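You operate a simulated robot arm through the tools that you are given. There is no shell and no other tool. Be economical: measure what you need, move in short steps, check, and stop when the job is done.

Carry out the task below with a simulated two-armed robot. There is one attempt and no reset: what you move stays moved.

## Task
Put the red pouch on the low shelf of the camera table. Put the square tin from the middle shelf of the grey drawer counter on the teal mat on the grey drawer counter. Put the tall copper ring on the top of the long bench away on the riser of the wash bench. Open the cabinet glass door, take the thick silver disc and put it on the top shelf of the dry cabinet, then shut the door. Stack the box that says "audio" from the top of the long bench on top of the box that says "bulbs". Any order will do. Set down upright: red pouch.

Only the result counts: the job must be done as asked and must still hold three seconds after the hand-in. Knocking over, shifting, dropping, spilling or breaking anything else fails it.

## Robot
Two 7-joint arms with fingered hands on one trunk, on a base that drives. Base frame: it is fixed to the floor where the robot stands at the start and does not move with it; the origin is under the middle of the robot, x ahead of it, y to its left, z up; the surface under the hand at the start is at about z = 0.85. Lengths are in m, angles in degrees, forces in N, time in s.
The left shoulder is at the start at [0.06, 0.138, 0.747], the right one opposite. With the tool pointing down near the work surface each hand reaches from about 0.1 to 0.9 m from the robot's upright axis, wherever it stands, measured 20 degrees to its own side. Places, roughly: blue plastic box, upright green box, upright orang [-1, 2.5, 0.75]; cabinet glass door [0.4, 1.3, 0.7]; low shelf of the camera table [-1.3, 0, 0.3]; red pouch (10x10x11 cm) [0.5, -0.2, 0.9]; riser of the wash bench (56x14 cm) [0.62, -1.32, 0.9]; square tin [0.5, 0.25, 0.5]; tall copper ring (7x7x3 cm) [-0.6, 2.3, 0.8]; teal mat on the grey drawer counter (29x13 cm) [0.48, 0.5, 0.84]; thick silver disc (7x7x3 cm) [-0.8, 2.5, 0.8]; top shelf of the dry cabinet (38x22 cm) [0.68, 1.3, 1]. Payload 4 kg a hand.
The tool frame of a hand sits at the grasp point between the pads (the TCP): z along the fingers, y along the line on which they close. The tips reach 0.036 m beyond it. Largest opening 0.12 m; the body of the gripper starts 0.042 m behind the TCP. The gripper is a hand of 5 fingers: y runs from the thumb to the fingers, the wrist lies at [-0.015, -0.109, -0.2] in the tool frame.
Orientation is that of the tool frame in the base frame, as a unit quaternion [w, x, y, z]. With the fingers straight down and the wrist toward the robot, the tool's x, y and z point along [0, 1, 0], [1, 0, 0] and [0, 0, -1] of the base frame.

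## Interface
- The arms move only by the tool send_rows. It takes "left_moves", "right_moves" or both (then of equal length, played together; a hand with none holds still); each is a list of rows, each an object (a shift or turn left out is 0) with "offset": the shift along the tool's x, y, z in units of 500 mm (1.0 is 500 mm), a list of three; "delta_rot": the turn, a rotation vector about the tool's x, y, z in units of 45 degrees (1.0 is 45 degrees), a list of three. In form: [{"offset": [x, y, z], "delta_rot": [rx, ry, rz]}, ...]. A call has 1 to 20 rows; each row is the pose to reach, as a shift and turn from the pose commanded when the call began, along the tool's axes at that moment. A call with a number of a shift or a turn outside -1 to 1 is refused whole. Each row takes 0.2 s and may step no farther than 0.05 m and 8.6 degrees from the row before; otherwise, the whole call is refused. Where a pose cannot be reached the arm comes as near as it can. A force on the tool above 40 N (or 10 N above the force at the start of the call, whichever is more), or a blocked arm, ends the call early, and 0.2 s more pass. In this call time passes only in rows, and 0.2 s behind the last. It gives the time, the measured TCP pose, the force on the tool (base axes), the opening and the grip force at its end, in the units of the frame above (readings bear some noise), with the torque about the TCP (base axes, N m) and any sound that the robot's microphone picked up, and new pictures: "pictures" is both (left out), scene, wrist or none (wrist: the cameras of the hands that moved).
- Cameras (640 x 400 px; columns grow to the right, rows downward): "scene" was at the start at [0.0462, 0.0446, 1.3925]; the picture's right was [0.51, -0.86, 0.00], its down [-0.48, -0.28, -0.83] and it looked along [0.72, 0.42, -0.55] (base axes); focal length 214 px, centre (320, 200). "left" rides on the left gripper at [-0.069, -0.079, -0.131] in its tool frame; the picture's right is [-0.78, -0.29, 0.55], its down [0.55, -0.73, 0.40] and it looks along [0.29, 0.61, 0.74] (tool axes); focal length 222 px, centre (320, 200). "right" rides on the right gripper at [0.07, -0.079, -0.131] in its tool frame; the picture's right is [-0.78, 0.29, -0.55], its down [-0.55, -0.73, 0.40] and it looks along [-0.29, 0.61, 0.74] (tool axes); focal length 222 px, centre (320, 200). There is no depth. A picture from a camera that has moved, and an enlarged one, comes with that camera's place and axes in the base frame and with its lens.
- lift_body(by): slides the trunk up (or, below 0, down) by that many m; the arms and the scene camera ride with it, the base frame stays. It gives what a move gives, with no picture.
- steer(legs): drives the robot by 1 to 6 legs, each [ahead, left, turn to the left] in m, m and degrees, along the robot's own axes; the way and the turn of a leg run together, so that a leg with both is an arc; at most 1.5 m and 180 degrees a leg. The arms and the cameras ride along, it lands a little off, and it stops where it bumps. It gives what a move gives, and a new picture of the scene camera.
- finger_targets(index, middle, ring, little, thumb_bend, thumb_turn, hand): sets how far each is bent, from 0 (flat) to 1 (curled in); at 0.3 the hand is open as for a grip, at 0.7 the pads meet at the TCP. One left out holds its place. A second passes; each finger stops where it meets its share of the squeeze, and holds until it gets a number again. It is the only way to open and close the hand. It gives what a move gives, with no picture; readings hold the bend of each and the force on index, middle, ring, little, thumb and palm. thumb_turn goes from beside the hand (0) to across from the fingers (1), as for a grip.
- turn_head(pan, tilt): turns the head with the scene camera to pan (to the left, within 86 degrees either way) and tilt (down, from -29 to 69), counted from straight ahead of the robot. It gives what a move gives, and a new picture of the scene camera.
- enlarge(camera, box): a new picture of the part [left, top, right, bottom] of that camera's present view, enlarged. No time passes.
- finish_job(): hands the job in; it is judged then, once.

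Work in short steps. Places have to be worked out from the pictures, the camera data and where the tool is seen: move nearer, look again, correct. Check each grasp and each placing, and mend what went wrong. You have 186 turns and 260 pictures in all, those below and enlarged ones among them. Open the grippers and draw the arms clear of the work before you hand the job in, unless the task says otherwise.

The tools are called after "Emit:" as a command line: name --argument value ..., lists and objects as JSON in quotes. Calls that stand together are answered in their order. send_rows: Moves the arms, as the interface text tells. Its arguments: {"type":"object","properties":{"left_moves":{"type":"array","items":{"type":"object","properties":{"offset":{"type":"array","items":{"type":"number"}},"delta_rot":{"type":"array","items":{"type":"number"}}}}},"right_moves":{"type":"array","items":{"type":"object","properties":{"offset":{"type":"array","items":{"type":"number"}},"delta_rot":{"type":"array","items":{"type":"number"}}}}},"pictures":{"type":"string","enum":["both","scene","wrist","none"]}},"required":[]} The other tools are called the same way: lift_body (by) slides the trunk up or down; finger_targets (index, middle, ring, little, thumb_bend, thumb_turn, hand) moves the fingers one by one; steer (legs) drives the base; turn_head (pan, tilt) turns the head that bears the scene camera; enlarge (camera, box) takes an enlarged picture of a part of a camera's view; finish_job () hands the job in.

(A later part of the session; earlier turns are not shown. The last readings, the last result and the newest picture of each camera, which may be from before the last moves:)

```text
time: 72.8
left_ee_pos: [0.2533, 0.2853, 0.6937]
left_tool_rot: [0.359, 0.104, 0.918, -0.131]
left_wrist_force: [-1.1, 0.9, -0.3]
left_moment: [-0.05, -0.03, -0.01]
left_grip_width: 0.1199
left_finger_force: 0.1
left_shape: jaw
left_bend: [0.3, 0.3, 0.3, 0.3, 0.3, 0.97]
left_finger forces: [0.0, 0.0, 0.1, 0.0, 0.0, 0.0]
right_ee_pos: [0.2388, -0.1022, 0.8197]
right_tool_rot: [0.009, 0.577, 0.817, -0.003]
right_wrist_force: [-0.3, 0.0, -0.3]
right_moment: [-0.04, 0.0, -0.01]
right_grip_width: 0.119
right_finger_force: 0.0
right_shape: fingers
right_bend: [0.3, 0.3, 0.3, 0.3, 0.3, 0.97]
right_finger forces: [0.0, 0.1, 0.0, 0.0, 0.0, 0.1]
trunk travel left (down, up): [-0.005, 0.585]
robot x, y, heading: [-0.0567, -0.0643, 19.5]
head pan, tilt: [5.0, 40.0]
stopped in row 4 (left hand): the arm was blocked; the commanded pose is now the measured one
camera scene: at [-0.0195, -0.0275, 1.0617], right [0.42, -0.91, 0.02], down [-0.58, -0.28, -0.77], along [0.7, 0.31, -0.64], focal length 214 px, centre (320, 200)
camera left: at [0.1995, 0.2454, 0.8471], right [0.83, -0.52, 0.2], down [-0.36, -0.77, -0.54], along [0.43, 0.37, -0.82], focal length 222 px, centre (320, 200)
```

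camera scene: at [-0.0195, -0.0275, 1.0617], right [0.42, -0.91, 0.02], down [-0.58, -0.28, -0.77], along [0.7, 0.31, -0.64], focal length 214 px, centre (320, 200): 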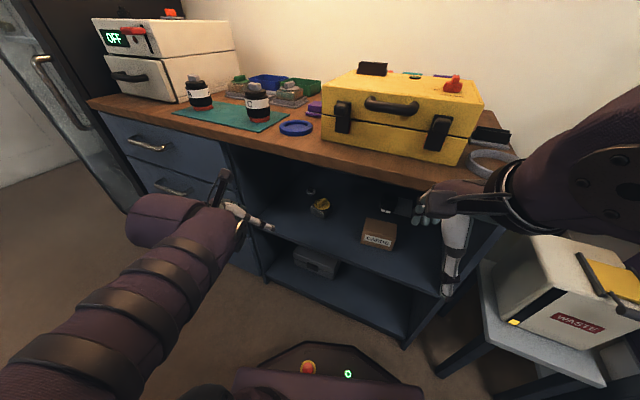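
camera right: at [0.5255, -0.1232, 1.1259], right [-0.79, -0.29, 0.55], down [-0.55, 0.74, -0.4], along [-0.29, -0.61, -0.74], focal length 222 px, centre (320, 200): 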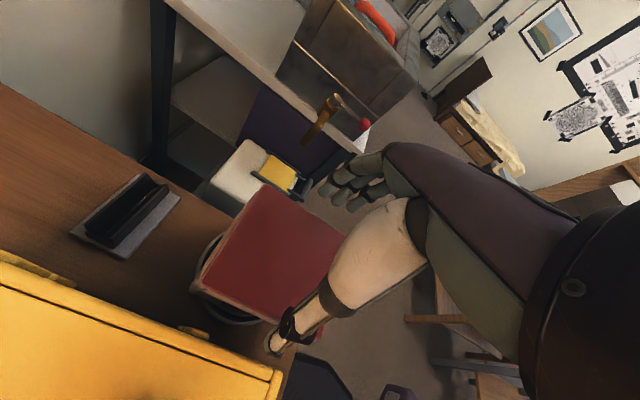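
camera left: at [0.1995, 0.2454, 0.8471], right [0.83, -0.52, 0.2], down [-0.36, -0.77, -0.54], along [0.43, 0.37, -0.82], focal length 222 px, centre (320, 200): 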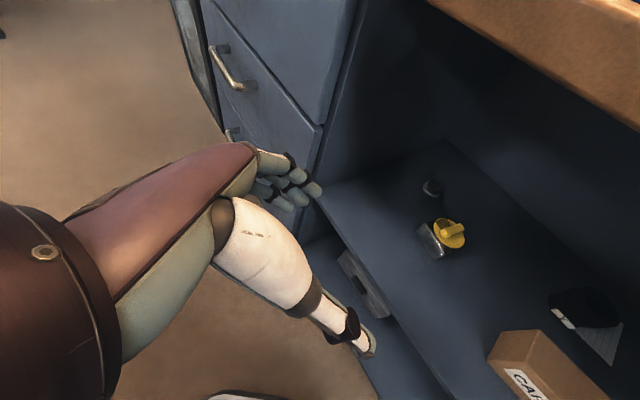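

Blocked by proximity to the body again; I extend the hand toward the shelf opening along its pointing direction.

Emit:
send_rows --left_moves '[{"offset": [0, 0.02, 0.09]}, {"offset": [0, 0.04, 0.18]}, {"offset": [0, 0.06, 0.27]}, {"offset": [0, 0.08, 0.34]}]' --pictures "both"

```text
time: 73.8
left_ee_pos: [0.3767, 0.2702, 0.5661]
left_tool_rot: [0.352, 0.102, 0.923, -0.119]
left_wrist_force: [-1.1, -0.3, -0.4]
left_moment: [0.0, 0.02, 0.0]
left_grip_width: 0.12
left_finger_force: 0.0
left_shape: jaw
left_bend: [0.3, 0.3, 0.3, 0.3, 0.3, 0.97]
left_finger forces: [0.0, 0.0, 0.0, 0.0, 0.1, 0.0]
right_ee_pos: [0.2452, -0.11, 0.8175]
right_tool_rot: [0.001, 0.577, 0.816, 0.001]
right_wrist_force: [-1.0, -0.6, -0.2]
right_moment: [-0.01, -0.02, 0.0]
right_grip_width: 0.1187
right_finger_force: 0.1
right_shape: fingers
right_bend: [0.3, 0.3, 0.3, 0.3, 0.3, 0.97]
right_finger forces: [0.0, 0.0, 0.1, 0.0, 0.0, 0.0]
trunk travel left (down, up): [-0.005, 0.585]
robot x, y, heading: [-0.0595, -0.0677, 19.6]
head pan, tilt: [5.0, 40.0]
camera scene: at [-0.0095, -0.0398, 1.0628], right [0.42, -0.91, 0.0], down [-0.58, -0.27, -0.77], along [0.7, 0.32, -0.64], focal length 214 px, centre (320, 200)
camera left: at [0.3244, 0.2262, 0.7189], right [0.84, -0.52, 0.18], down [-0.35, -0.76, -0.55], along [0.42, 0.4, -0.82], focal length 222 px, centre (320, 200)
```

scene: 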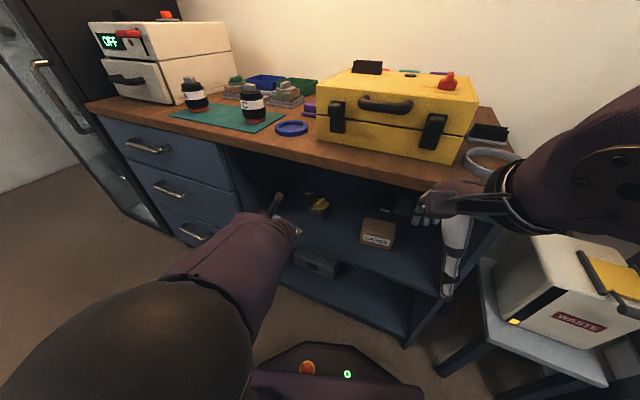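
left: 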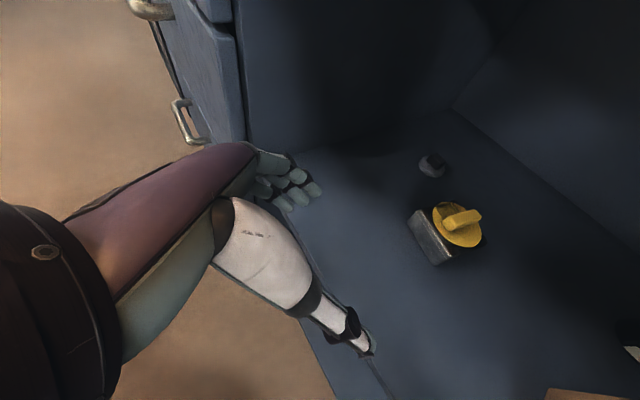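

Emit:
enlarge --camera "left" --box '[380, 180, 500, 280]'

```text
4.00 times, centred on (440, 230) of left
camera zoom: at [0.3244, 0.2262, 0.7189], right [0.84, -0.52, 0.18], down [-0.35, -0.76, -0.55], along [0.42, 0.4, -0.82], focal length 888 px, centre (-160, 80)
```

zoom: 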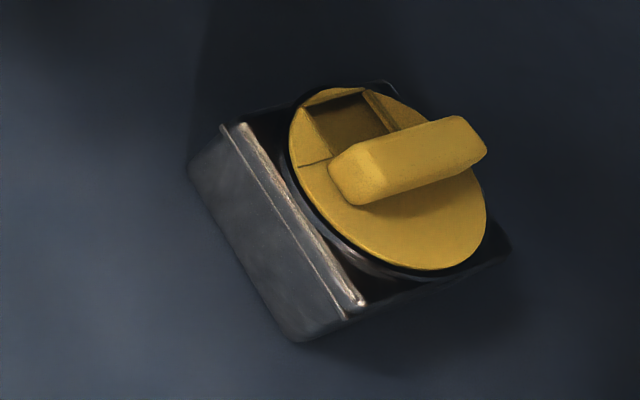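

Tin centre refined: (0.591,0.225), 7 cm wide, yaw ≈-13°. I correct the orientation and go to a pre-approach 10 cm short along the pointing axis.

Emit:
send_rows --left_moves '[{"offset": [-0.068, 0.009, 0.069], "delta_rot": [-0.06, -0.017, 0.028]}, {"offset": [-0.135, 0.018, 0.137], "delta_rot": [-0.12, -0.033, 0.056]}, {"offset": [-0.203, 0.026, 0.206], "delta_rot": [-0.181, -0.05, 0.084]}]' --pictures "both"

```text
time: 74.6
left_ee_pos: [0.5199, 0.2395, 0.5582]
left_tool_rot: [0.379, 0.104, 0.918, -0.043]
left_wrist_force: [-0.5, 1.1, 0.2]
left_moment: [-0.01, 0.0, -0.05]
left_grip_width: 0.1199
left_finger_force: 0.0
left_shape: jaw
left_bend: [0.3, 0.3, 0.3, 0.3, 0.3, 0.97]
left_finger forces: [0.0, 0.0, 0.0, 0.0, 0.0, 0.1]
right_ee_pos: [0.2446, -0.1109, 0.8163]
right_tool_rot: [0.001, 0.577, 0.817, 0.001]
right_wrist_force: [0.0, 1.4, 0.4]
right_moment: [-0.02, -0.03, 0.02]
right_grip_width: 0.1191
right_finger_force: 0.1
right_shape: fingers
right_bend: [0.3, 0.3, 0.3, 0.3, 0.3, 0.97]
right_finger forces: [0.0, 0.1, 0.1, 0.1, 0.1, 0.0]
trunk travel left (down, up): [-0.005, 0.585]
robot x, y, heading: [-0.0574, -0.0654, 19.8]
head pan, tilt: [5.0, 40.0]
camera scene: at [-0.0095, -0.0396, 1.0628], right [0.42, -0.91, 0.0], down [-0.58, -0.27, -0.77], along [0.7, 0.32, -0.64], focal length 214 px, centre (320, 200)
camera left: at [0.4601, 0.1729, 0.6995], right [0.85, -0.49, 0.17], down [-0.27, -0.69, -0.67], along [0.45, 0.53, -0.72], focal length 222 px, centre (320, 200)
```

scene: 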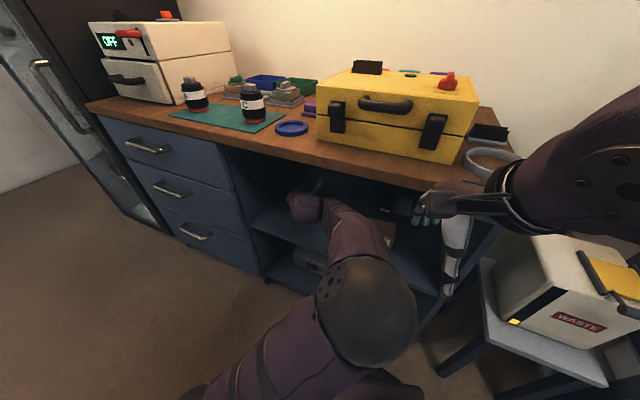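
left: 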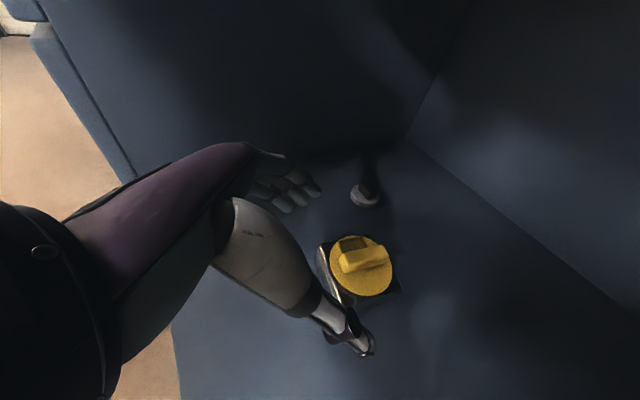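

Aligned: lid centre at (0.583,0.227). Advance 10 cm along the pointing axis.

Emit:
send_rows --left_moves '[{"offset": [0, 0, 0.05]}, {"offset": [0, 0, 0.1]}, {"offset": [0, 0, 0.15]}, {"offset": [0, 0, 0.195]}]' --pictures "wrist"

```text
time: 75.6
left_ee_pos: [0.586, 0.2245, 0.4946]
left_tool_rot: [0.384, 0.107, 0.916, -0.04]
left_wrist_force: [-9.0, -3.3, 30.2]
left_moment: [2.24, 0.14, 0.67]
left_grip_width: 0.1199
left_finger_force: 0.0
left_shape: jaw
left_bend: [0.3, 0.3, 0.3, 0.28, 0.3, 0.97]
left_finger forces: [0.0, 0.0, 16.6, 15.2, 0.0, 0.1]
right_ee_pos: [0.2445, -0.1117, 0.8182]
right_tool_rot: [0.002, 0.576, 0.817, 0.001]
right_wrist_force: [-0.2, 1.5, 0.4]
right_moment: [-0.05, -0.01, 0.0]
right_grip_width: 0.1189
right_finger_force: 0.1
right_shape: fingers
right_bend: [0.3, 0.3, 0.3, 0.3, 0.3, 0.97]
right_finger forces: [0.0, 0.1, 0.0, 0.0, 0.0, 0.0]
trunk travel left (down, up): [-0.005, 0.585]
robot x, y, heading: [-0.0573, -0.0659, 19.6]
head pan, tilt: [5.0, 40.0]
camera left: at [0.5239, 0.1571, 0.6355], right [0.85, -0.5, 0.17], down [-0.26, -0.69, -0.68], along [0.46, 0.53, -0.71], focal length 222 px, centre (320, 200)
```

left: 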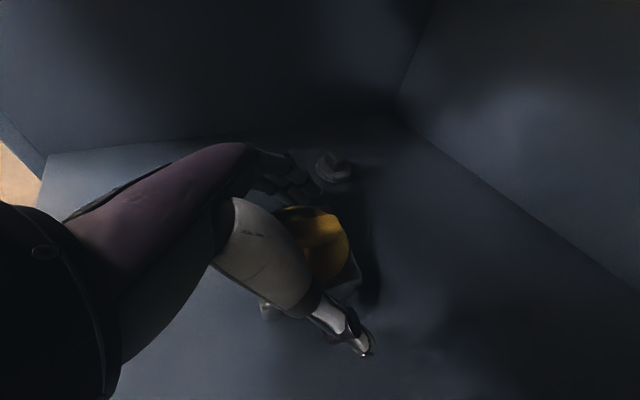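

Ring and little fingers touch the shelf. I back off 7 cm and pitch the hand steeper (75°) so all fingertips are level.

Emit:
send_rows --left_moves '[{"offset": [0, 0, -0.07]}, {"offset": [0, 0, -0.14]}]' --pictures "none"

Emit:
send_rows --left_moves '[{"offset": [-0.01, 0, 0.01], "delta_rot": [0, 0.17, 0]}, {"offset": [-0.02, 0, 0.02], "delta_rot": [0, 0.34, 0]}, {"offset": [-0.03, 0, 0.03], "delta_rot": [0, 0.51, 0]}, {"offset": [-0.04, 0, 0.04], "delta_rot": [0, 0.667, 0]}]' --pictures "both"

```text
time: 76.2
left_ee_pos: [0.5368, 0.2349, 0.5378]
left_tool_rot: [0.377, 0.102, 0.919, -0.044]
left_wrist_force: [0.1, 0.8, 0.4]
left_moment: [0.0, 0.0, 0.0]
left_grip_width: 0.12
left_finger_force: 0.1
left_shape: jaw
left_bend: [0.3, 0.3, 0.3, 0.3, 0.3, 0.97]
left_finger forces: [0.1, 0.1, 0.0, 0.0, 0.1, 0.0]
right_ee_pos: [0.2462, -0.1093, 0.8163]
right_tool_rot: [0.0, 0.577, 0.817, 0.0]
right_wrist_force: [-0.4, 1.0, -0.5]
right_moment: [0.0, 0.02, -0.01]
right_grip_width: 0.1188
right_finger_force: 0.0
right_shape: fingers
right_bend: [0.3, 0.3, 0.3, 0.3, 0.3, 0.97]
right_finger forces: [0.1, 0.1, 0.0, 0.0, 0.1, 0.1]
trunk travel left (down, up): [-0.005, 0.585]
robot x, y, heading: [-0.0591, -0.0638, 19.5]
head pan, tilt: [5.0, 40.0]
```

```text
time: 77.2
left_ee_pos: [0.5634, 0.2303, 0.54]
left_tool_rot: [0.127, 0.112, 0.985, -0.015]
left_wrist_force: [-1.2, -0.3, -0.1]
left_moment: [0.0, 0.03, -0.03]
left_grip_width: 0.1198
left_finger_force: 0.0
left_shape: jaw
left_bend: [0.3, 0.3, 0.3, 0.3, 0.3, 0.97]
left_finger forces: [0.0, 0.1, 0.1, 0.1, 0.0, 0.0]
right_ee_pos: [0.2455, -0.11, 0.8168]
right_tool_rot: [0.0, 0.576, 0.817, 0.001]
right_wrist_force: [0.6, 0.3, 0.9]
right_moment: [0.01, 0.01, 0.0]
right_grip_width: 0.1191
right_finger_force: 0.1
right_shape: fingers
right_bend: [0.3, 0.3, 0.3, 0.3, 0.3, 0.97]
right_finger forces: [0.0, 0.0, 0.0, 0.1, 0.1, 0.1]
trunk travel left (down, up): [-0.005, 0.585]
robot x, y, heading: [-0.0567, -0.0642, 19.5]
head pan, tilt: [5.0, 40.0]
camera scene: at [-0.0093, -0.0398, 1.0627], right [0.42, -0.91, 0.0], down [-0.58, -0.27, -0.77], along [0.7, 0.32, -0.64], focal length 214 px, centre (320, 200)
camera left: at [0.5788, 0.1464, 0.6829], right [0.81, -0.48, -0.33], down [-0.58, -0.62, -0.52], along [0.05, 0.62, -0.79], focal length 222 px, centre (320, 200)
```

scene: 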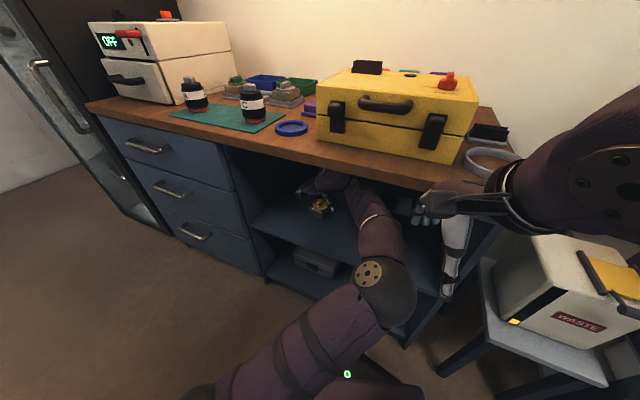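
left: 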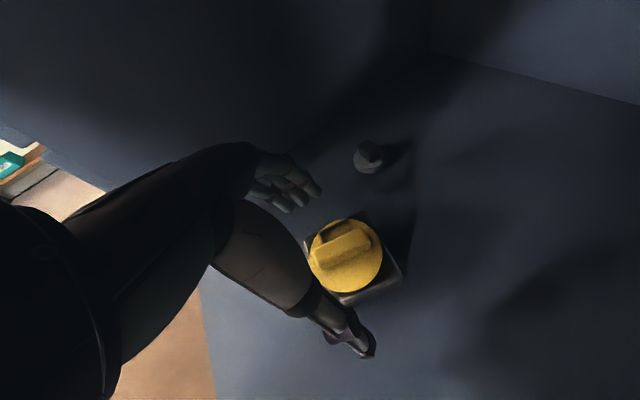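

Works well. Tin centre (0.580,0.226); descend to TCP z≈0.497.

Emit:
send_rows --left_moves '[{"offset": [-0.005, 0, 0.045]}, {"offset": [-0.011, 0, 0.09]}]' --pictures "wrist"

```text
time: 77.8
left_ee_pos: [0.5812, 0.226, 0.4976]
left_tool_rot: [0.128, 0.111, 0.985, -0.015]
left_wrist_force: [0.7, 0.0, 0.5]
left_moment: [-0.01, -0.01, -0.03]
left_grip_width: 0.1198
left_finger_force: 0.1
left_shape: jaw
left_bend: [0.3, 0.3, 0.3, 0.3, 0.3, 0.97]
left_finger forces: [0.0, 0.0, 0.0, 0.0, 0.0, 0.0]
right_ee_pos: [0.246, -0.1116, 0.8158]
right_tool_rot: [0.0, 0.577, 0.817, 0.002]
right_wrist_force: [0.3, -0.7, 0.0]
right_moment: [0.02, -0.02, -0.02]
right_grip_width: 0.1191
right_finger_force: 0.1
right_shape: fingers
right_bend: [0.3, 0.3, 0.3, 0.3, 0.3, 0.97]
right_finger forces: [0.1, 0.1, 0.1, 0.0, 0.0, 0.0]
trunk travel left (down, up): [-0.005, 0.585]
robot x, y, heading: [-0.0582, -0.0642, 19.3]
head pan, tilt: [5.0, 40.0]
camera left: at [0.5949, 0.1418, 0.642], right [0.81, -0.48, -0.33], down [-0.58, -0.62, -0.52], along [0.05, 0.62, -0.79], focal length 222 px, centre (320, 200)
```

left: 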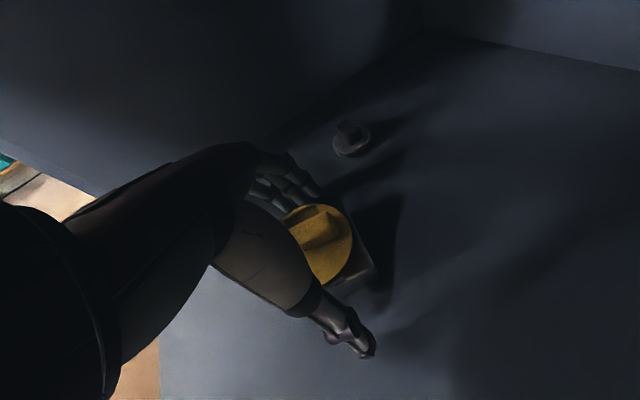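

No contact. I go 3 mm lower and close the hand on the tin.

Emit:
send_rows --left_moves '[{"offset": [0, 0, 0.006]}]' --pictures "none"

Emit:
finger_targets --hand "left" --index 0.55 --middle 0.55 --ring 0.55 --little 0.55 --thumb_bend 0.55

Emit:
send_rows --left_moves '[{"offset": [0.01, 0, -0.035]}, {"offset": [0.02, 0, -0.07]}]' --pictures "both"

```text
time: 78.2
left_ee_pos: [0.5805, 0.2271, 0.4963]
left_tool_rot: [0.13, 0.112, 0.985, -0.014]
left_wrist_force: [-3.0, -0.3, 9.2]
left_moment: [0.56, 0.04, 0.16]
left_grip_width: 0.1192
left_finger_force: 0.0
left_shape: jaw
left_bend: [0.3, 0.3, 0.3, 0.3, 0.3, 0.97]
left_finger forces: [0.0, 7.7, 0.7, 0.0, 0.0, 0.0]
right_ee_pos: [0.2456, -0.111, 0.817]
right_tool_rot: [0.0, 0.577, 0.817, 0.001]
right_wrist_force: [1.5, 0.4, 0.4]
right_moment: [-0.02, -0.01, 0.02]
right_grip_width: 0.1188
right_finger_force: 0.1
right_shape: fingers
right_bend: [0.3, 0.3, 0.3, 0.3, 0.3, 0.97]
right_finger forces: [0.0, 0.0, 0.0, 0.0, 0.0, 0.0]
trunk travel left (down, up): [-0.005, 0.585]
robot x, y, heading: [-0.0577, -0.0647, 19.5]
head pan, tilt: [5.0, 40.0]
```

```text
time: 79.2
left_ee_pos: [0.5803, 0.2289, 0.501]
left_tool_rot: [0.133, 0.112, 0.985, -0.01]
left_wrist_force: [6.0, 10.8, 35.1]
left_moment: [1.88, -0.15, -0.23]
left_grip_width: 0.0659
left_finger_force: 27.1
left_shape: fingers
left_bend: [0.5, 0.49, 0.49, 0.54, 0.5, 0.96]
left_finger forces: [5.5, 18.6, 17.7, 2.6, 10.0, 0.0]
right_ee_pos: [0.2439, -0.1092, 0.8169]
right_tool_rot: [0.001, 0.577, 0.817, 0.001]
right_wrist_force: [-0.3, -0.2, 0.4]
right_moment: [0.01, -0.01, -0.03]
right_grip_width: 0.1189
right_finger_force: 0.1
right_shape: fingers
right_bend: [0.3, 0.3, 0.3, 0.3, 0.3, 0.97]
right_finger forces: [0.1, 0.0, 0.0, 0.0, 0.1, 0.0]
trunk travel left (down, up): [-0.005, 0.585]
robot x, y, heading: [-0.0585, -0.0649, 19.6]
head pan, tilt: [5.0, 40.0]
```

```text
time: 79.8
left_ee_pos: [0.5613, 0.228, 0.5223]
left_tool_rot: [0.127, 0.111, 0.986, -0.016]
left_wrist_force: [-0.2, 0.1, -1.0]
left_moment: [-0.04, 0.0, 0.0]
left_grip_width: 0.0662
left_finger_force: 11.5
left_shape: fingers
left_bend: [0.51, 0.52, 0.53, 0.54, 0.5, 0.96]
left_finger forces: [4.8, 3.7, 2.4, 1.1, 11.8, 0.1]
right_ee_pos: [0.2462, -0.1108, 0.8155]
right_tool_rot: [0.001, 0.577, 0.817, 0.001]
right_wrist_force: [0.3, 0.2, 0.9]
right_moment: [0.0, 0.02, -0.02]
right_grip_width: 0.1187
right_finger_force: 0.0
right_shape: fingers
right_bend: [0.3, 0.3, 0.3, 0.3, 0.3, 0.97]
right_finger forces: [0.0, 0.1, 0.0, 0.0, 0.1, 0.0]
trunk travel left (down, up): [-0.005, 0.585]
robot x, y, heading: [-0.0558, -0.0624, 19.5]
head pan, tilt: [5.0, 40.0]
camera scene: at [-0.009, -0.04, 1.0624], right [0.41, -0.91, 0.0], down [-0.59, -0.27, -0.77], along [0.7, 0.32, -0.64], focal length 214 px, centre (320, 200)
camera left: at [0.5778, 0.1453, 0.6666], right [0.81, -0.49, -0.33], down [-0.58, -0.62, -0.52], along [0.05, 0.61, -0.79], focal length 222 px, centre (320, 200)
```

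scene: 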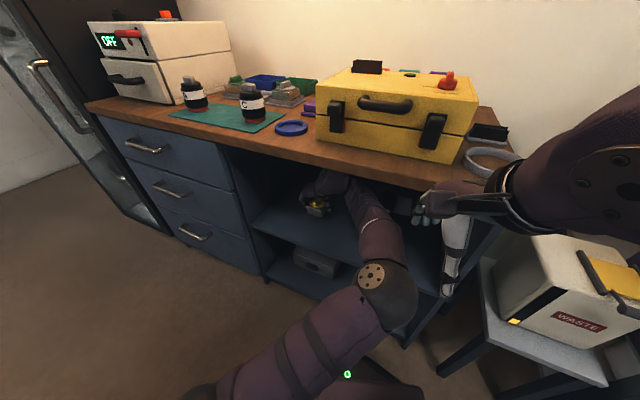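
left: 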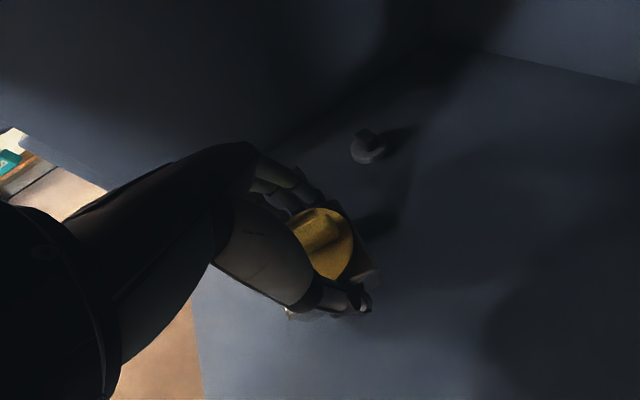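

The tin seems held (width 66 mm, 11 N). I tighten and lift slightly further to check.

Emit:
finger_targets --hand "left" --index 0.6 --middle 0.6 --ring 0.6 --little 0.6 --thumb_bend 0.6

Emit:
send_rows --left_moves '[{"offset": [0.01, 0, -0.03]}, {"offset": [0.02, 0, -0.05]}]' --pictures "none"

Emit:
enlarge --camera "scene" --box '[280, 160, 400, 250]'

```text
time: 80.8
left_ee_pos: [0.5632, 0.2302, 0.5258]
left_tool_rot: [0.128, 0.111, 0.985, -0.015]
left_wrist_force: [-0.4, -0.4, -1.5]
left_moment: [0.0, -0.02, 0.01]
left_grip_width: 0.0655
left_finger_force: 19.8
left_shape: fingers
left_bend: [0.53, 0.55, 0.56, 0.58, 0.51, 0.95]
left_finger forces: [7.7, 5.8, 4.0, 2.6, 20.2, 0.0]
right_ee_pos: [0.2461, -0.1111, 0.8158]
right_tool_rot: [0.001, 0.577, 0.817, 0.001]
right_wrist_force: [0.7, 0.0, -0.1]
right_moment: [0.01, -0.02, 0.0]
right_grip_width: 0.1187
right_finger_force: 0.1
right_shape: fingers
right_bend: [0.3, 0.3, 0.3, 0.3, 0.3, 0.97]
right_finger forces: [0.0, 0.0, 0.0, 0.1, 0.0, 0.0]
trunk travel left (down, up): [-0.005, 0.585]
robot x, y, heading: [-0.0567, -0.0631, 19.5]
head pan, tilt: [5.0, 40.0]
```

```text
time: 81.4
left_ee_pos: [0.5481, 0.235, 0.549]
left_tool_rot: [0.129, 0.111, 0.985, -0.015]
left_wrist_force: [0.3, 0.2, -1.1]
left_moment: [0.01, -0.01, 0.02]
left_grip_width: 0.0654
left_finger_force: 19.9
left_shape: fingers
left_bend: [0.53, 0.55, 0.56, 0.58, 0.51, 0.95]
left_finger forces: [7.6, 5.8, 4.2, 2.6, 20.1, 0.0]
right_ee_pos: [0.2462, -0.1101, 0.8172]
right_tool_rot: [0.001, 0.577, 0.817, 0.001]
right_wrist_force: [0.1, 0.3, -0.1]
right_moment: [-0.03, -0.01, 0.0]
right_grip_width: 0.119
right_finger_force: 0.1
right_shape: fingers
right_bend: [0.3, 0.3, 0.3, 0.3, 0.3, 0.97]
right_finger forces: [0.1, 0.0, 0.0, 0.0, 0.0, 0.0]
trunk travel left (down, up): [-0.005, 0.585]
robot x, y, heading: [-0.054, -0.0656, 19.5]
head pan, tilt: [5.0, 40.0]
```

```text
4.44 times, centred on (340, 205) of scene
camera zoom: at [-0.009, -0.0398, 1.0627], right [0.42, -0.91, 0.0], down [-0.58, -0.27, -0.77], along [0.7, 0.32, -0.64], focal length 953 px, centre (231, 178)
```

zoom: 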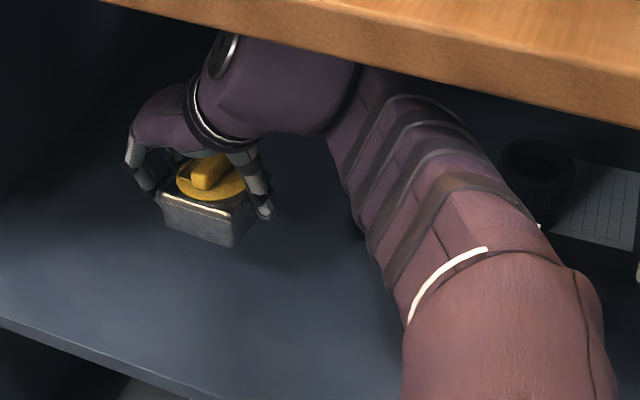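

Held well. I back the whole robot straight out (−x by 0.35 m).

Emit:
steer --legs '[[-0.33, 0.12, 0]]'

```text
time: 83.7
left_ee_pos: [0.1978, 0.2352, 0.5491]
left_tool_rot: [0.129, 0.11, 0.985, -0.015]
left_wrist_force: [0.3, -0.4, -1.0]
left_moment: [-0.03, 0.0, 0.02]
left_grip_width: 0.0656
left_finger_force: 19.8
left_shape: fingers
left_bend: [0.53, 0.55, 0.56, 0.58, 0.51, 0.95]
left_finger forces: [7.7, 5.9, 4.0, 2.6, 20.1, 0.0]
right_ee_pos: [-0.1031, -0.1116, 0.8163]
right_tool_rot: [0.001, 0.575, 0.818, 0.0]
right_wrist_force: [0.4, 1.0, -0.3]
right_moment: [0.01, 0.02, 0.01]
right_grip_width: 0.1186
right_finger_force: 0.2
right_shape: fingers
right_bend: [0.3, 0.3, 0.3, 0.3, 0.3, 0.97]
right_finger forces: [0.1, 0.0, 0.0, 0.0, 0.0, 0.0]
trunk travel left (down, up): [-0.005, 0.585]
robot x, y, heading: [-0.4081, -0.0654, 19.8]
head pan, tilt: [5.0, 40.0]
camera scene: at [-0.3576, -0.041, 1.0627], right [0.42, -0.91, 0.0], down [-0.58, -0.27, -0.77], along [0.7, 0.32, -0.64], focal length 214 px, centre (320, 200)
```

scene: 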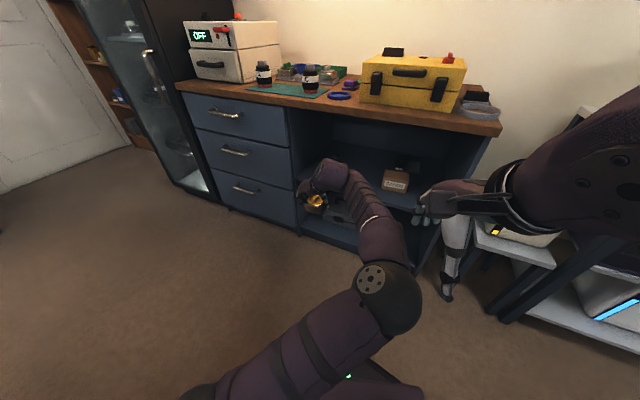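

Out of the shelf. Raise the trunk 0.5 m and look at the mat.

Emit:
lift_body --by 0.5

Emit:
steer --legs '[[0.15, 0.2, -20]]'

Emit:
turn_head --pan 20 --tilt 50

Emit:
enlarge --camera "scene" --box '[160, 60, 400, 210]'

```text
refused: 0.5 is not a number from -0.4 to 0.4
```

```text
time: 85.5
left_ee_pos: [0.374, 0.2337, 0.5476]
left_tool_rot: [0.124, 0.275, 0.953, -0.036]
left_wrist_force: [0.4, 0.1, -2.0]
left_moment: [0.03, -0.02, 0.03]
left_grip_width: 0.0654
left_finger_force: 20.0
left_shape: fingers
left_bend: [0.53, 0.55, 0.56, 0.58, 0.51, 0.95]
left_finger forces: [7.6, 5.7, 4.0, 2.7, 20.0, 0.1]
right_ee_pos: [-0.0259, 0.0089, 0.8157]
right_tool_rot: [0.001, 0.706, 0.709, 0.001]
right_wrist_force: [0.0, -0.1, 0.5]
right_moment: [-0.02, 0.02, -0.03]
right_grip_width: 0.1189
right_finger_force: 0.0
right_shape: fingers
right_bend: [0.3, 0.3, 0.3, 0.3, 0.3, 0.97]
right_finger forces: [0.0, 0.0, 0.0, 0.0, 0.0, 0.1]
trunk travel left (down, up): [-0.005, 0.585]
robot x, y, heading: [-0.2947, 0.1534, 0.1]
head pan, tilt: [5.0, 40.0]
camera scene: at [-0.2415, 0.1592, 1.0627], right [0.09, -1.0, 0.0], down [-0.64, -0.06, -0.77], along [0.76, 0.07, -0.64], focal length 214 px, centre (320, 200)
```

scene: 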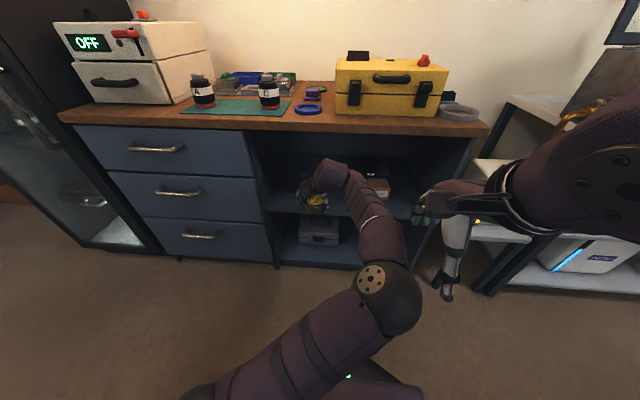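

```text
time: 86.2
left_ee_pos: [0.3751, 0.2336, 0.5484]
left_tool_rot: [0.124, 0.276, 0.953, -0.036]
left_wrist_force: [-0.1, 0.4, -1.0]
left_moment: [0.03, 0.04, -0.01]
left_grip_width: 0.0657
left_finger_force: 20.2
left_shape: fingers
left_bend: [0.53, 0.55, 0.56, 0.58, 0.51, 0.95]
left_finger forces: [7.6, 5.8, 4.1, 2.5, 20.0, 0.0]
right_ee_pos: [-0.0249, 0.0081, 0.8158]
right_tool_rot: [0.001, 0.706, 0.708, 0.001]
right_wrist_force: [-0.2, 0.0, 0.5]
right_moment: [-0.03, 0.0, -0.01]
right_grip_width: 0.1189
right_finger_force: 0.1
right_shape: fingers
right_bend: [0.3, 0.3, 0.3, 0.3, 0.3, 0.97]
right_finger forces: [0.0, 0.0, 0.0, 0.0, 0.0, 0.1]
trunk travel left (down, up): [-0.005, 0.585]
robot x, y, heading: [-0.2929, 0.1547, 0.3]
head pan, tilt: [20.0, 50.0]
camera scene: at [-0.2538, 0.1781, 1.0486], right [0.34, -0.94, 0.0], down [-0.72, -0.26, -0.64], along [0.6, 0.22, -0.77], focal length 214 px, centre (320, 200)
```

scene: 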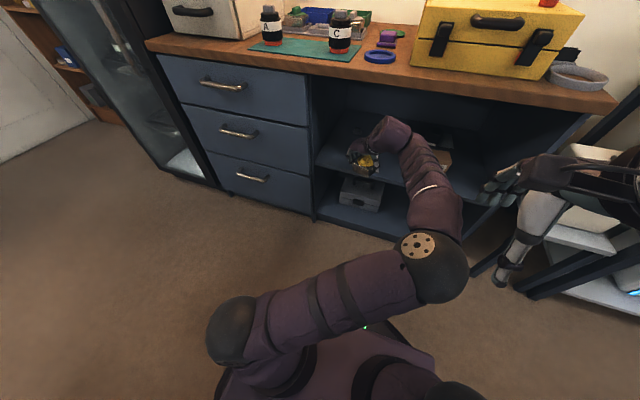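

```text
2.67 times, centred on (280, 135) of scene
camera zoom: at [-0.2538, 0.1781, 1.0486], right [0.34, -0.94, 0.0], down [-0.72, -0.26, -0.64], along [0.6, 0.22, -0.77], focal length 572 px, centre (427, 373)
```

zoom: 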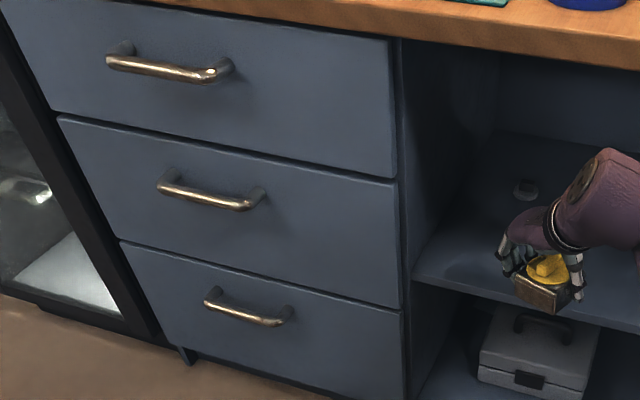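

The lift was refused (max 0.4), and the drive moved the hand near the shelf front without contact. I back up 0.2 m and lift in two steps.

Emit:
steer --legs '[[-0.22, 0, 0]]'

Emit:
lift_body --by 0.4

Emit:
lift_body --by 0.1

Emit:
turn_head --pan 20 --tilt 35

```text
time: 87.9
left_ee_pos: [0.1587, 0.2286, 0.549]
left_tool_rot: [0.124, 0.279, 0.951, -0.038]
left_wrist_force: [-0.3, -0.9, -0.9]
left_moment: [0.01, -0.02, -0.01]
left_grip_width: 0.0656
left_finger_force: 19.9
left_shape: fingers
left_bend: [0.53, 0.55, 0.56, 0.58, 0.51, 0.95]
left_finger forces: [7.6, 5.8, 4.1, 2.7, 20.0, 0.0]
right_ee_pos: [-0.2422, 0.0065, 0.8168]
right_tool_rot: [0.0, 0.708, 0.707, 0.001]
right_wrist_force: [0.0, 0.0, 0.8]
right_moment: [0.02, 0.03, 0.0]
right_grip_width: 0.1193
right_finger_force: 0.0
right_shape: fingers
right_bend: [0.3, 0.3, 0.3, 0.3, 0.3, 0.97]
right_finger forces: [0.0, 0.1, 0.1, 0.0, 0.1, 0.0]
trunk travel left (down, up): [-0.005, 0.585]
robot x, y, heading: [-0.5136, 0.1494, -0.4]
head pan, tilt: [20.0, 50.0]
camera scene: at [-0.4702, 0.1779, 1.0486], right [0.34, -0.94, 0.0], down [-0.72, -0.26, -0.64], along [0.6, 0.22, -0.77], focal length 214 px, centre (320, 200)
```

scene: 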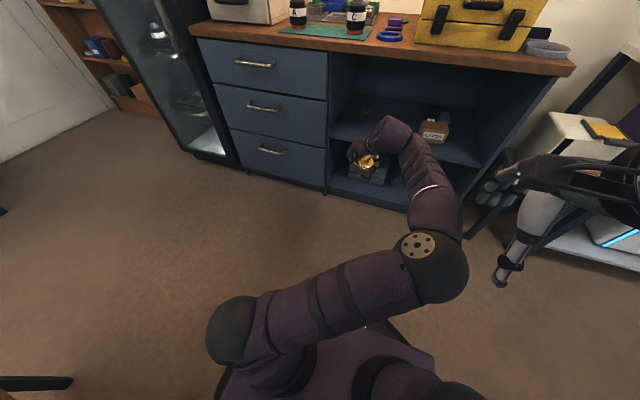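

```text
time: 91.7
left_ee_pos: [0.1584, 0.2289, 0.9487]
left_tool_rot: [0.124, 0.279, 0.952, -0.038]
left_wrist_force: [0.5, 0.0, -1.6]
left_moment: [0.02, -0.02, -0.01]
left_grip_width: 0.0653
left_finger_force: 20.0
left_shape: fingers
left_bend: [0.53, 0.55, 0.56, 0.58, 0.51, 0.95]
left_finger forces: [7.5, 5.8, 4.1, 2.7, 19.9, 0.0]
right_ee_pos: [-0.2424, 0.0071, 1.2164]
right_tool_rot: [0.0, 0.708, 0.706, 0.001]
right_wrist_force: [0.2, -0.3, 0.1]
right_moment: [-0.01, 0.02, 0.01]
right_grip_width: 0.1191
right_finger_force: 0.1
right_shape: fingers
right_bend: [0.3, 0.3, 0.3, 0.3, 0.3, 0.97]
right_finger forces: [0.2, 0.0, 0.0, 0.0, 0.0, 0.0]
trunk travel left (down, up): [-0.405, 0.185]
robot x, y, heading: [-0.5104, 0.1539, -0.2]
head pan, tilt: [20.0, 50.0]
```

```text
time: 93.1
left_ee_pos: [0.1583, 0.2286, 1.0466]
left_tool_rot: [0.124, 0.279, 0.951, -0.038]
left_wrist_force: [-0.4, 0.7, -0.6]
left_moment: [-0.01, 0.01, 0.02]
left_grip_width: 0.0655
left_finger_force: 19.8
left_shape: fingers
left_bend: [0.53, 0.55, 0.56, 0.58, 0.51, 0.95]
left_finger forces: [7.7, 5.8, 4.0, 2.6, 20.0, 0.1]
right_ee_pos: [-0.2418, 0.0061, 1.3174]
right_tool_rot: [0.001, 0.708, 0.706, 0.001]
right_wrist_force: [0.3, 0.5, 0.8]
right_moment: [0.02, -0.01, -0.02]
right_grip_width: 0.1191
right_finger_force: 0.1
right_shape: fingers
right_bend: [0.3, 0.3, 0.3, 0.3, 0.3, 0.97]
right_finger forces: [0.1, 0.0, 0.0, 0.0, 0.0, 0.0]
trunk travel left (down, up): [-0.505, 0.085]
robot x, y, heading: [-0.5132, 0.1515, -0.2]
head pan, tilt: [20.0, 50.0]
```

```text
time: 93.8
left_ee_pos: [0.1577, 0.2299, 1.0473]
left_tool_rot: [0.124, 0.279, 0.951, -0.037]
left_wrist_force: [0.2, 0.0, -1.4]
left_moment: [0.01, -0.05, 0.02]
left_grip_width: 0.0656
left_finger_force: 19.8
left_shape: fingers
left_bend: [0.53, 0.55, 0.56, 0.58, 0.51, 0.95]
left_finger forces: [7.5, 5.8, 4.0, 2.7, 19.9, 0.0]
right_ee_pos: [-0.2412, 0.007, 1.3168]
right_tool_rot: [0.001, 0.708, 0.706, 0.0]
right_wrist_force: [0.1, -0.3, 0.4]
right_moment: [0.01, 0.01, -0.03]
right_grip_width: 0.1192
right_finger_force: 0.0
right_shape: fingers
right_bend: [0.3, 0.3, 0.3, 0.3, 0.3, 0.97]
right_finger forces: [0.0, 0.1, 0.0, 0.0, 0.0, 0.0]
trunk travel left (down, up): [-0.505, 0.085]
robot x, y, heading: [-0.5136, 0.1528, -0.0]
head pan, tilt: [20.0, 35.0]
camera scene: at [-0.4598, 0.1816, 1.5702], right [0.34, -0.94, 0.0], down [-0.54, -0.19, -0.82], along [0.77, 0.28, -0.57], focal length 214 px, centre (320, 200)
```

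scene: 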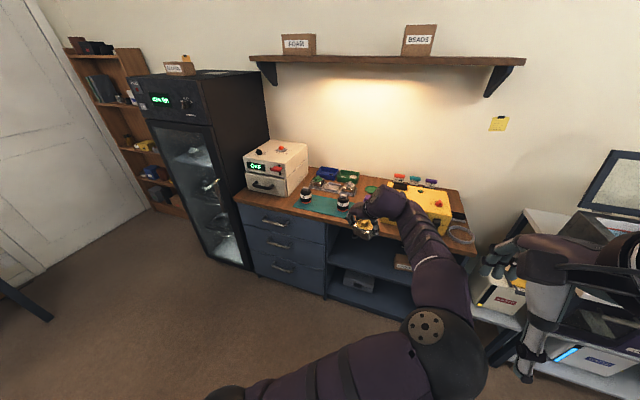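

Emit:
enlarge --camera "scene" --box '[280, 160, 400, 240]'

```text
5.00 times, centred on (340, 200) of scene
camera zoom: at [-0.4598, 0.1816, 1.5702], right [0.34, -0.94, 0.0], down [-0.54, -0.19, -0.82], along [0.77, 0.28, -0.57], focal length 1072 px, centre (220, 200)
```

zoom: 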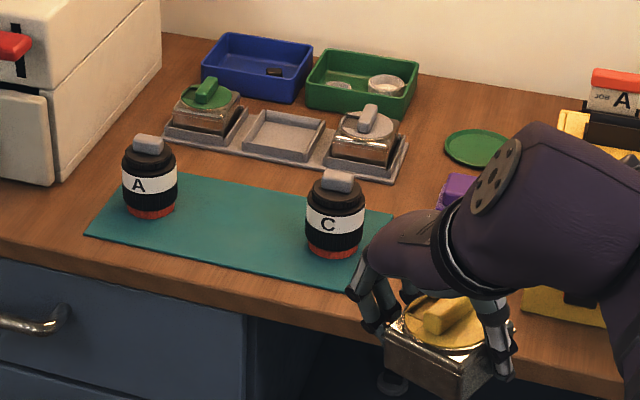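

The gap on the mat between bottles A and C is y≈0.42–0.57, so I'll place with the grip along x. I rotate the hand about the vertical by −57° in two halves, keeping the tin level.

Emit:
send_rows --left_moves '[{"delta_rot": [0.04, 0, 0.153]}, {"delta_rot": [0.08, 0, 0.306]}, {"delta_rot": [0.12, 0, 0.459]}, {"delta_rot": [0.161, 0, 0.612]}]' --pictures "none"

Emit:
send_rows --left_moves '[{"delta_rot": [0.04, 0, 0.153]}, {"delta_rot": [0.08, 0, 0.306]}, {"delta_rot": [0.12, 0, 0.459]}, {"delta_rot": [0.161, 0, 0.612]}]' --pictures "none"

Emit:
steer --legs '[[0, 0.2, 0], [0.28, 0, 0]]'

```text
time: 94.8
left_ee_pos: [0.1573, 0.2297, 1.0492]
left_tool_rot: [0.112, 0.505, 0.853, -0.065]
left_wrist_force: [-0.9, 0.8, -2.3]
left_moment: [-0.06, 0.01, 0.02]
left_grip_width: 0.0654
left_finger_force: 20.0
left_shape: fingers
left_bend: [0.53, 0.55, 0.56, 0.58, 0.51, 0.95]
left_finger forces: [7.6, 5.8, 4.0, 2.6, 19.9, 0.0]
right_ee_pos: [-0.2418, 0.0073, 1.317]
right_tool_rot: [0.001, 0.708, 0.707, 0.0]
right_wrist_force: [0.3, -0.1, 0.1]
right_moment: [-0.05, -0.03, -0.01]
right_grip_width: 0.1191
right_finger_force: 0.0
right_shape: fingers
right_bend: [0.3, 0.3, 0.3, 0.3, 0.3, 0.97]
right_finger forces: [0.0, 0.0, 0.1, 0.0, 0.0, 0.0]
trunk travel left (down, up): [-0.505, 0.085]
robot x, y, heading: [-0.5174, 0.1525, -0.3]
head pan, tilt: [20.0, 35.0]
```

```text
time: 95.8
left_ee_pos: [0.1578, 0.2304, 1.0471]
left_tool_rot: [0.092, 0.7, 0.703, -0.09]
left_wrist_force: [-0.6, 0.0, -1.4]
left_moment: [0.03, -0.04, 0.01]
left_grip_width: 0.0653
left_finger_force: 19.7
left_shape: fingers
left_bend: [0.53, 0.55, 0.56, 0.58, 0.51, 0.95]
left_finger forces: [7.6, 5.7, 4.1, 2.6, 19.9, 0.0]
right_ee_pos: [-0.2411, 0.0074, 1.317]
right_tool_rot: [0.002, 0.708, 0.706, 0.0]
right_wrist_force: [-0.6, -1.1, -0.7]
right_moment: [0.0, -0.01, 0.01]
right_grip_width: 0.1192
right_finger_force: 0.1
right_shape: fingers
right_bend: [0.3, 0.3, 0.3, 0.3, 0.3, 0.97]
right_finger forces: [0.0, 0.0, 0.0, 0.0, 0.1, 0.0]
trunk travel left (down, up): [-0.505, 0.085]
robot x, y, heading: [-0.5116, 0.1507, -0.3]
head pan, tilt: [20.0, 35.0]
```

```text
time: 99.0
left_ee_pos: [0.4418, 0.4349, 1.0467]
left_tool_rot: [0.093, 0.7, 0.703, -0.092]
left_wrist_force: [-0.3, 0.0, -1.5]
left_moment: [-0.04, 0.01, 0.0]
left_grip_width: 0.0654
left_finger_force: 20.6
left_shape: fingers
left_bend: [0.53, 0.55, 0.56, 0.58, 0.51, 0.95]
left_finger forces: [7.6, 5.7, 4.1, 2.7, 19.9, 0.0]
right_ee_pos: [0.0419, 0.2141, 1.3151]
right_tool_rot: [-0.001, 0.708, 0.706, 0.0]
right_wrist_force: [0.8, 0.6, -0.4]
right_moment: [-0.01, 0.05, 0.0]
right_grip_width: 0.1188
right_finger_force: 0.0
right_shape: fingers
right_bend: [0.3, 0.3, 0.3, 0.3, 0.3, 0.97]
right_finger forces: [0.0, 0.0, 0.0, 0.0, 0.0, 0.1]
trunk travel left (down, up): [-0.505, 0.085]
robot x, y, heading: [-0.2298, 0.3615, -0.4]
head pan, tilt: [20.0, 35.0]
camera scene: at [-0.175, 0.3891, 1.5702], right [0.34, -0.94, 0.0], down [-0.54, -0.19, -0.82], along [0.77, 0.28, -0.57], focal length 214 px, centre (320, 200)
```

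scene: 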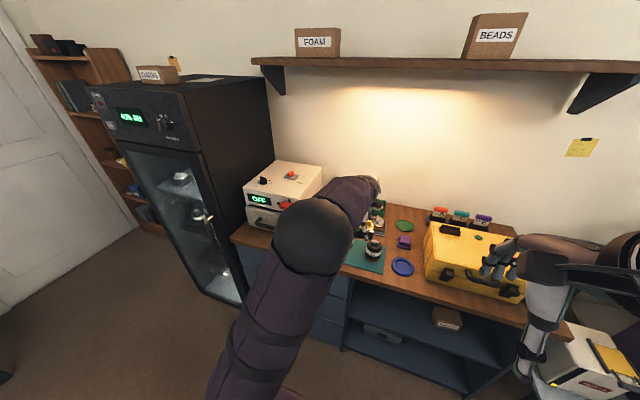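

Shift over the gap and look with the left wrist camera.

Emit:
send_rows --left_moves '[{"offset": [0.058, 0.033, -0.015]}, {"offset": [0.116, 0.066, -0.031]}]' --pictures "wrist"

Emit:
turn_head --pan 35 --tilt 45

```text
time: 99.6
left_ee_pos: [0.4745, 0.4949, 1.0504]
left_tool_rot: [0.091, 0.7, 0.702, -0.09]
left_wrist_force: [-0.9, -0.3, -1.4]
left_moment: [0.02, -0.01, 0.02]
left_grip_width: 0.0655
left_finger_force: 19.8
left_shape: fingers
left_bend: [0.53, 0.55, 0.56, 0.58, 0.51, 0.95]
left_finger forces: [7.7, 5.7, 4.0, 2.5, 19.8, 0.1]
right_ee_pos: [0.0422, 0.2127, 1.3156]
right_tool_rot: [0.001, 0.709, 0.706, 0.0]
right_wrist_force: [1.1, -0.5, 0.1]
right_moment: [0.04, -0.01, -0.03]
right_grip_width: 0.119
right_finger_force: 0.1
right_shape: fingers
right_bend: [0.3, 0.3, 0.3, 0.3, 0.3, 0.97]
right_finger forces: [0.1, 0.1, 0.1, 0.0, 0.0, 0.0]
trunk travel left (down, up): [-0.505, 0.085]
robot x, y, heading: [-0.2303, 0.3539, -0.5]
head pan, tilt: [20.0, 35.0]
camera left: at [0.3953, 0.4609, 1.1939], right [-0.29, -0.9, -0.33], down [-0.73, 0.43, -0.53], along [0.61, 0.09, -0.78], focal length 222 px, centre (320, 200)
```

left: 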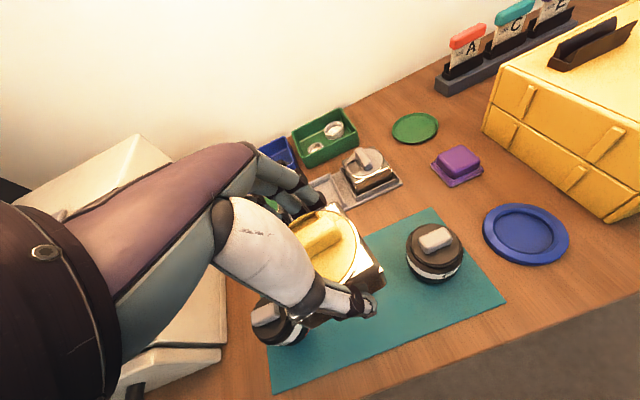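

```text
time: 100.4
left_ee_pos: [0.4742, 0.4955, 1.0501]
left_tool_rot: [0.092, 0.699, 0.703, -0.091]
left_wrist_force: [-0.6, 0.1, -1.7]
left_moment: [-0.02, -0.01, 0.0]
left_grip_width: 0.0654
left_finger_force: 20.0
left_shape: fingers
left_bend: [0.53, 0.55, 0.56, 0.58, 0.51, 0.95]
left_finger forces: [7.7, 5.7, 3.9, 2.5, 19.7, 0.0]
right_ee_pos: [0.0415, 0.2134, 1.3169]
right_tool_rot: [0.001, 0.708, 0.706, 0.001]
right_wrist_force: [0.4, -0.4, -0.4]
right_moment: [0.04, 0.0, 0.01]
right_grip_width: 0.1193
right_finger_force: 0.0
right_shape: fingers
right_bend: [0.3, 0.3, 0.3, 0.3, 0.3, 0.97]
right_finger forces: [0.0, 0.1, 0.0, 0.1, 0.0, 0.0]
trunk travel left (down, up): [-0.505, 0.085]
robot x, y, heading: [-0.2276, 0.3582, -0.5]
head pan, tilt: [35.0, 45.0]
camera scene: at [-0.1921, 0.4056, 1.5555], right [0.57, -0.82, 0.0], down [-0.58, -0.4, -0.71], along [0.58, 0.4, -0.71], focal length 214 px, centre (320, 200)
```

scene: 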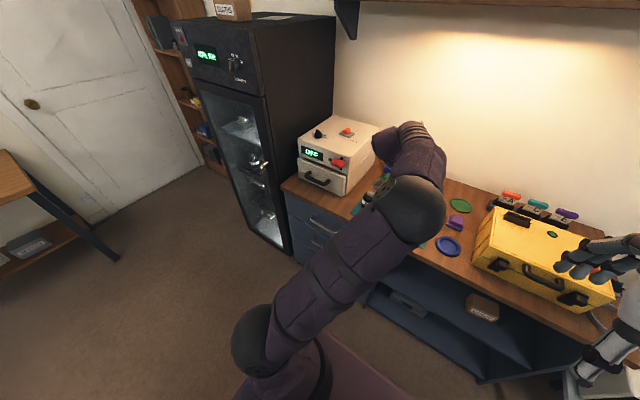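

Gap centre y≈0.494 and mat x 0.406–0.553 match the tin position (0.47,0.49). Lower to just above the mat.

Emit:
send_rows --left_moves '[{"offset": [0.018, 0, 0.068]}, {"offset": [0.036, 0, 0.136]}, {"offset": [0.054, 0, 0.203]}, {"offset": [0.07, 0, 0.262]}]' --pictures "wrist"

```text
time: 101.4
left_ee_pos: [0.4721, 0.4777, 0.9534]
left_tool_rot: [0.094, 0.699, 0.703, -0.091]
left_wrist_force: [0.2, -0.3, -1.6]
left_moment: [-0.01, -0.03, 0.01]
left_grip_width: 0.0655
left_finger_force: 19.8
left_shape: fingers
left_bend: [0.53, 0.55, 0.56, 0.58, 0.51, 0.95]
left_finger forces: [7.6, 5.7, 3.9, 2.5, 19.7, 0.0]
left hand out of reach, approached as far as the arm can: row 2, 3, 4
right_ee_pos: [0.0421, 0.2131, 1.3166]
right_tool_rot: [0.001, 0.708, 0.706, 0.0]
right_wrist_force: [-0.1, -0.1, -0.3]
right_moment: [0.01, -0.03, -0.01]
right_grip_width: 0.119
right_finger_force: 0.0
right_shape: fingers
right_bend: [0.3, 0.3, 0.3, 0.3, 0.3, 0.97]
right_finger forces: [0.0, 0.1, 0.0, 0.1, 0.1, 0.1]
trunk travel left (down, up): [-0.505, 0.085]
robot x, y, heading: [-0.2293, 0.3591, -0.3]
head pan, tilt: [35.0, 45.0]
camera left: at [0.3932, 0.4451, 1.0971], right [-0.28, -0.9, -0.33], down [-0.74, 0.42, -0.53], along [0.61, 0.09, -0.78], focal length 222 px, centre (320, 200)
```

left: 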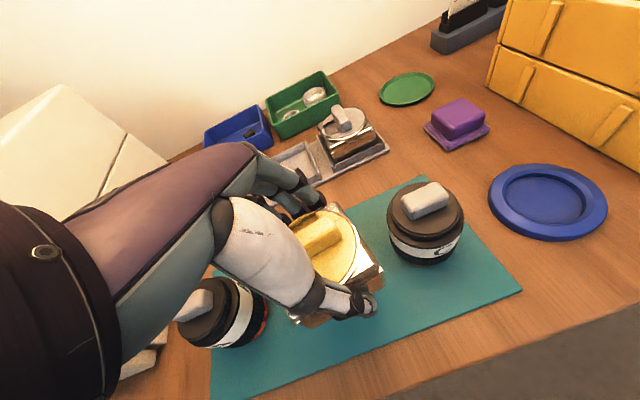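

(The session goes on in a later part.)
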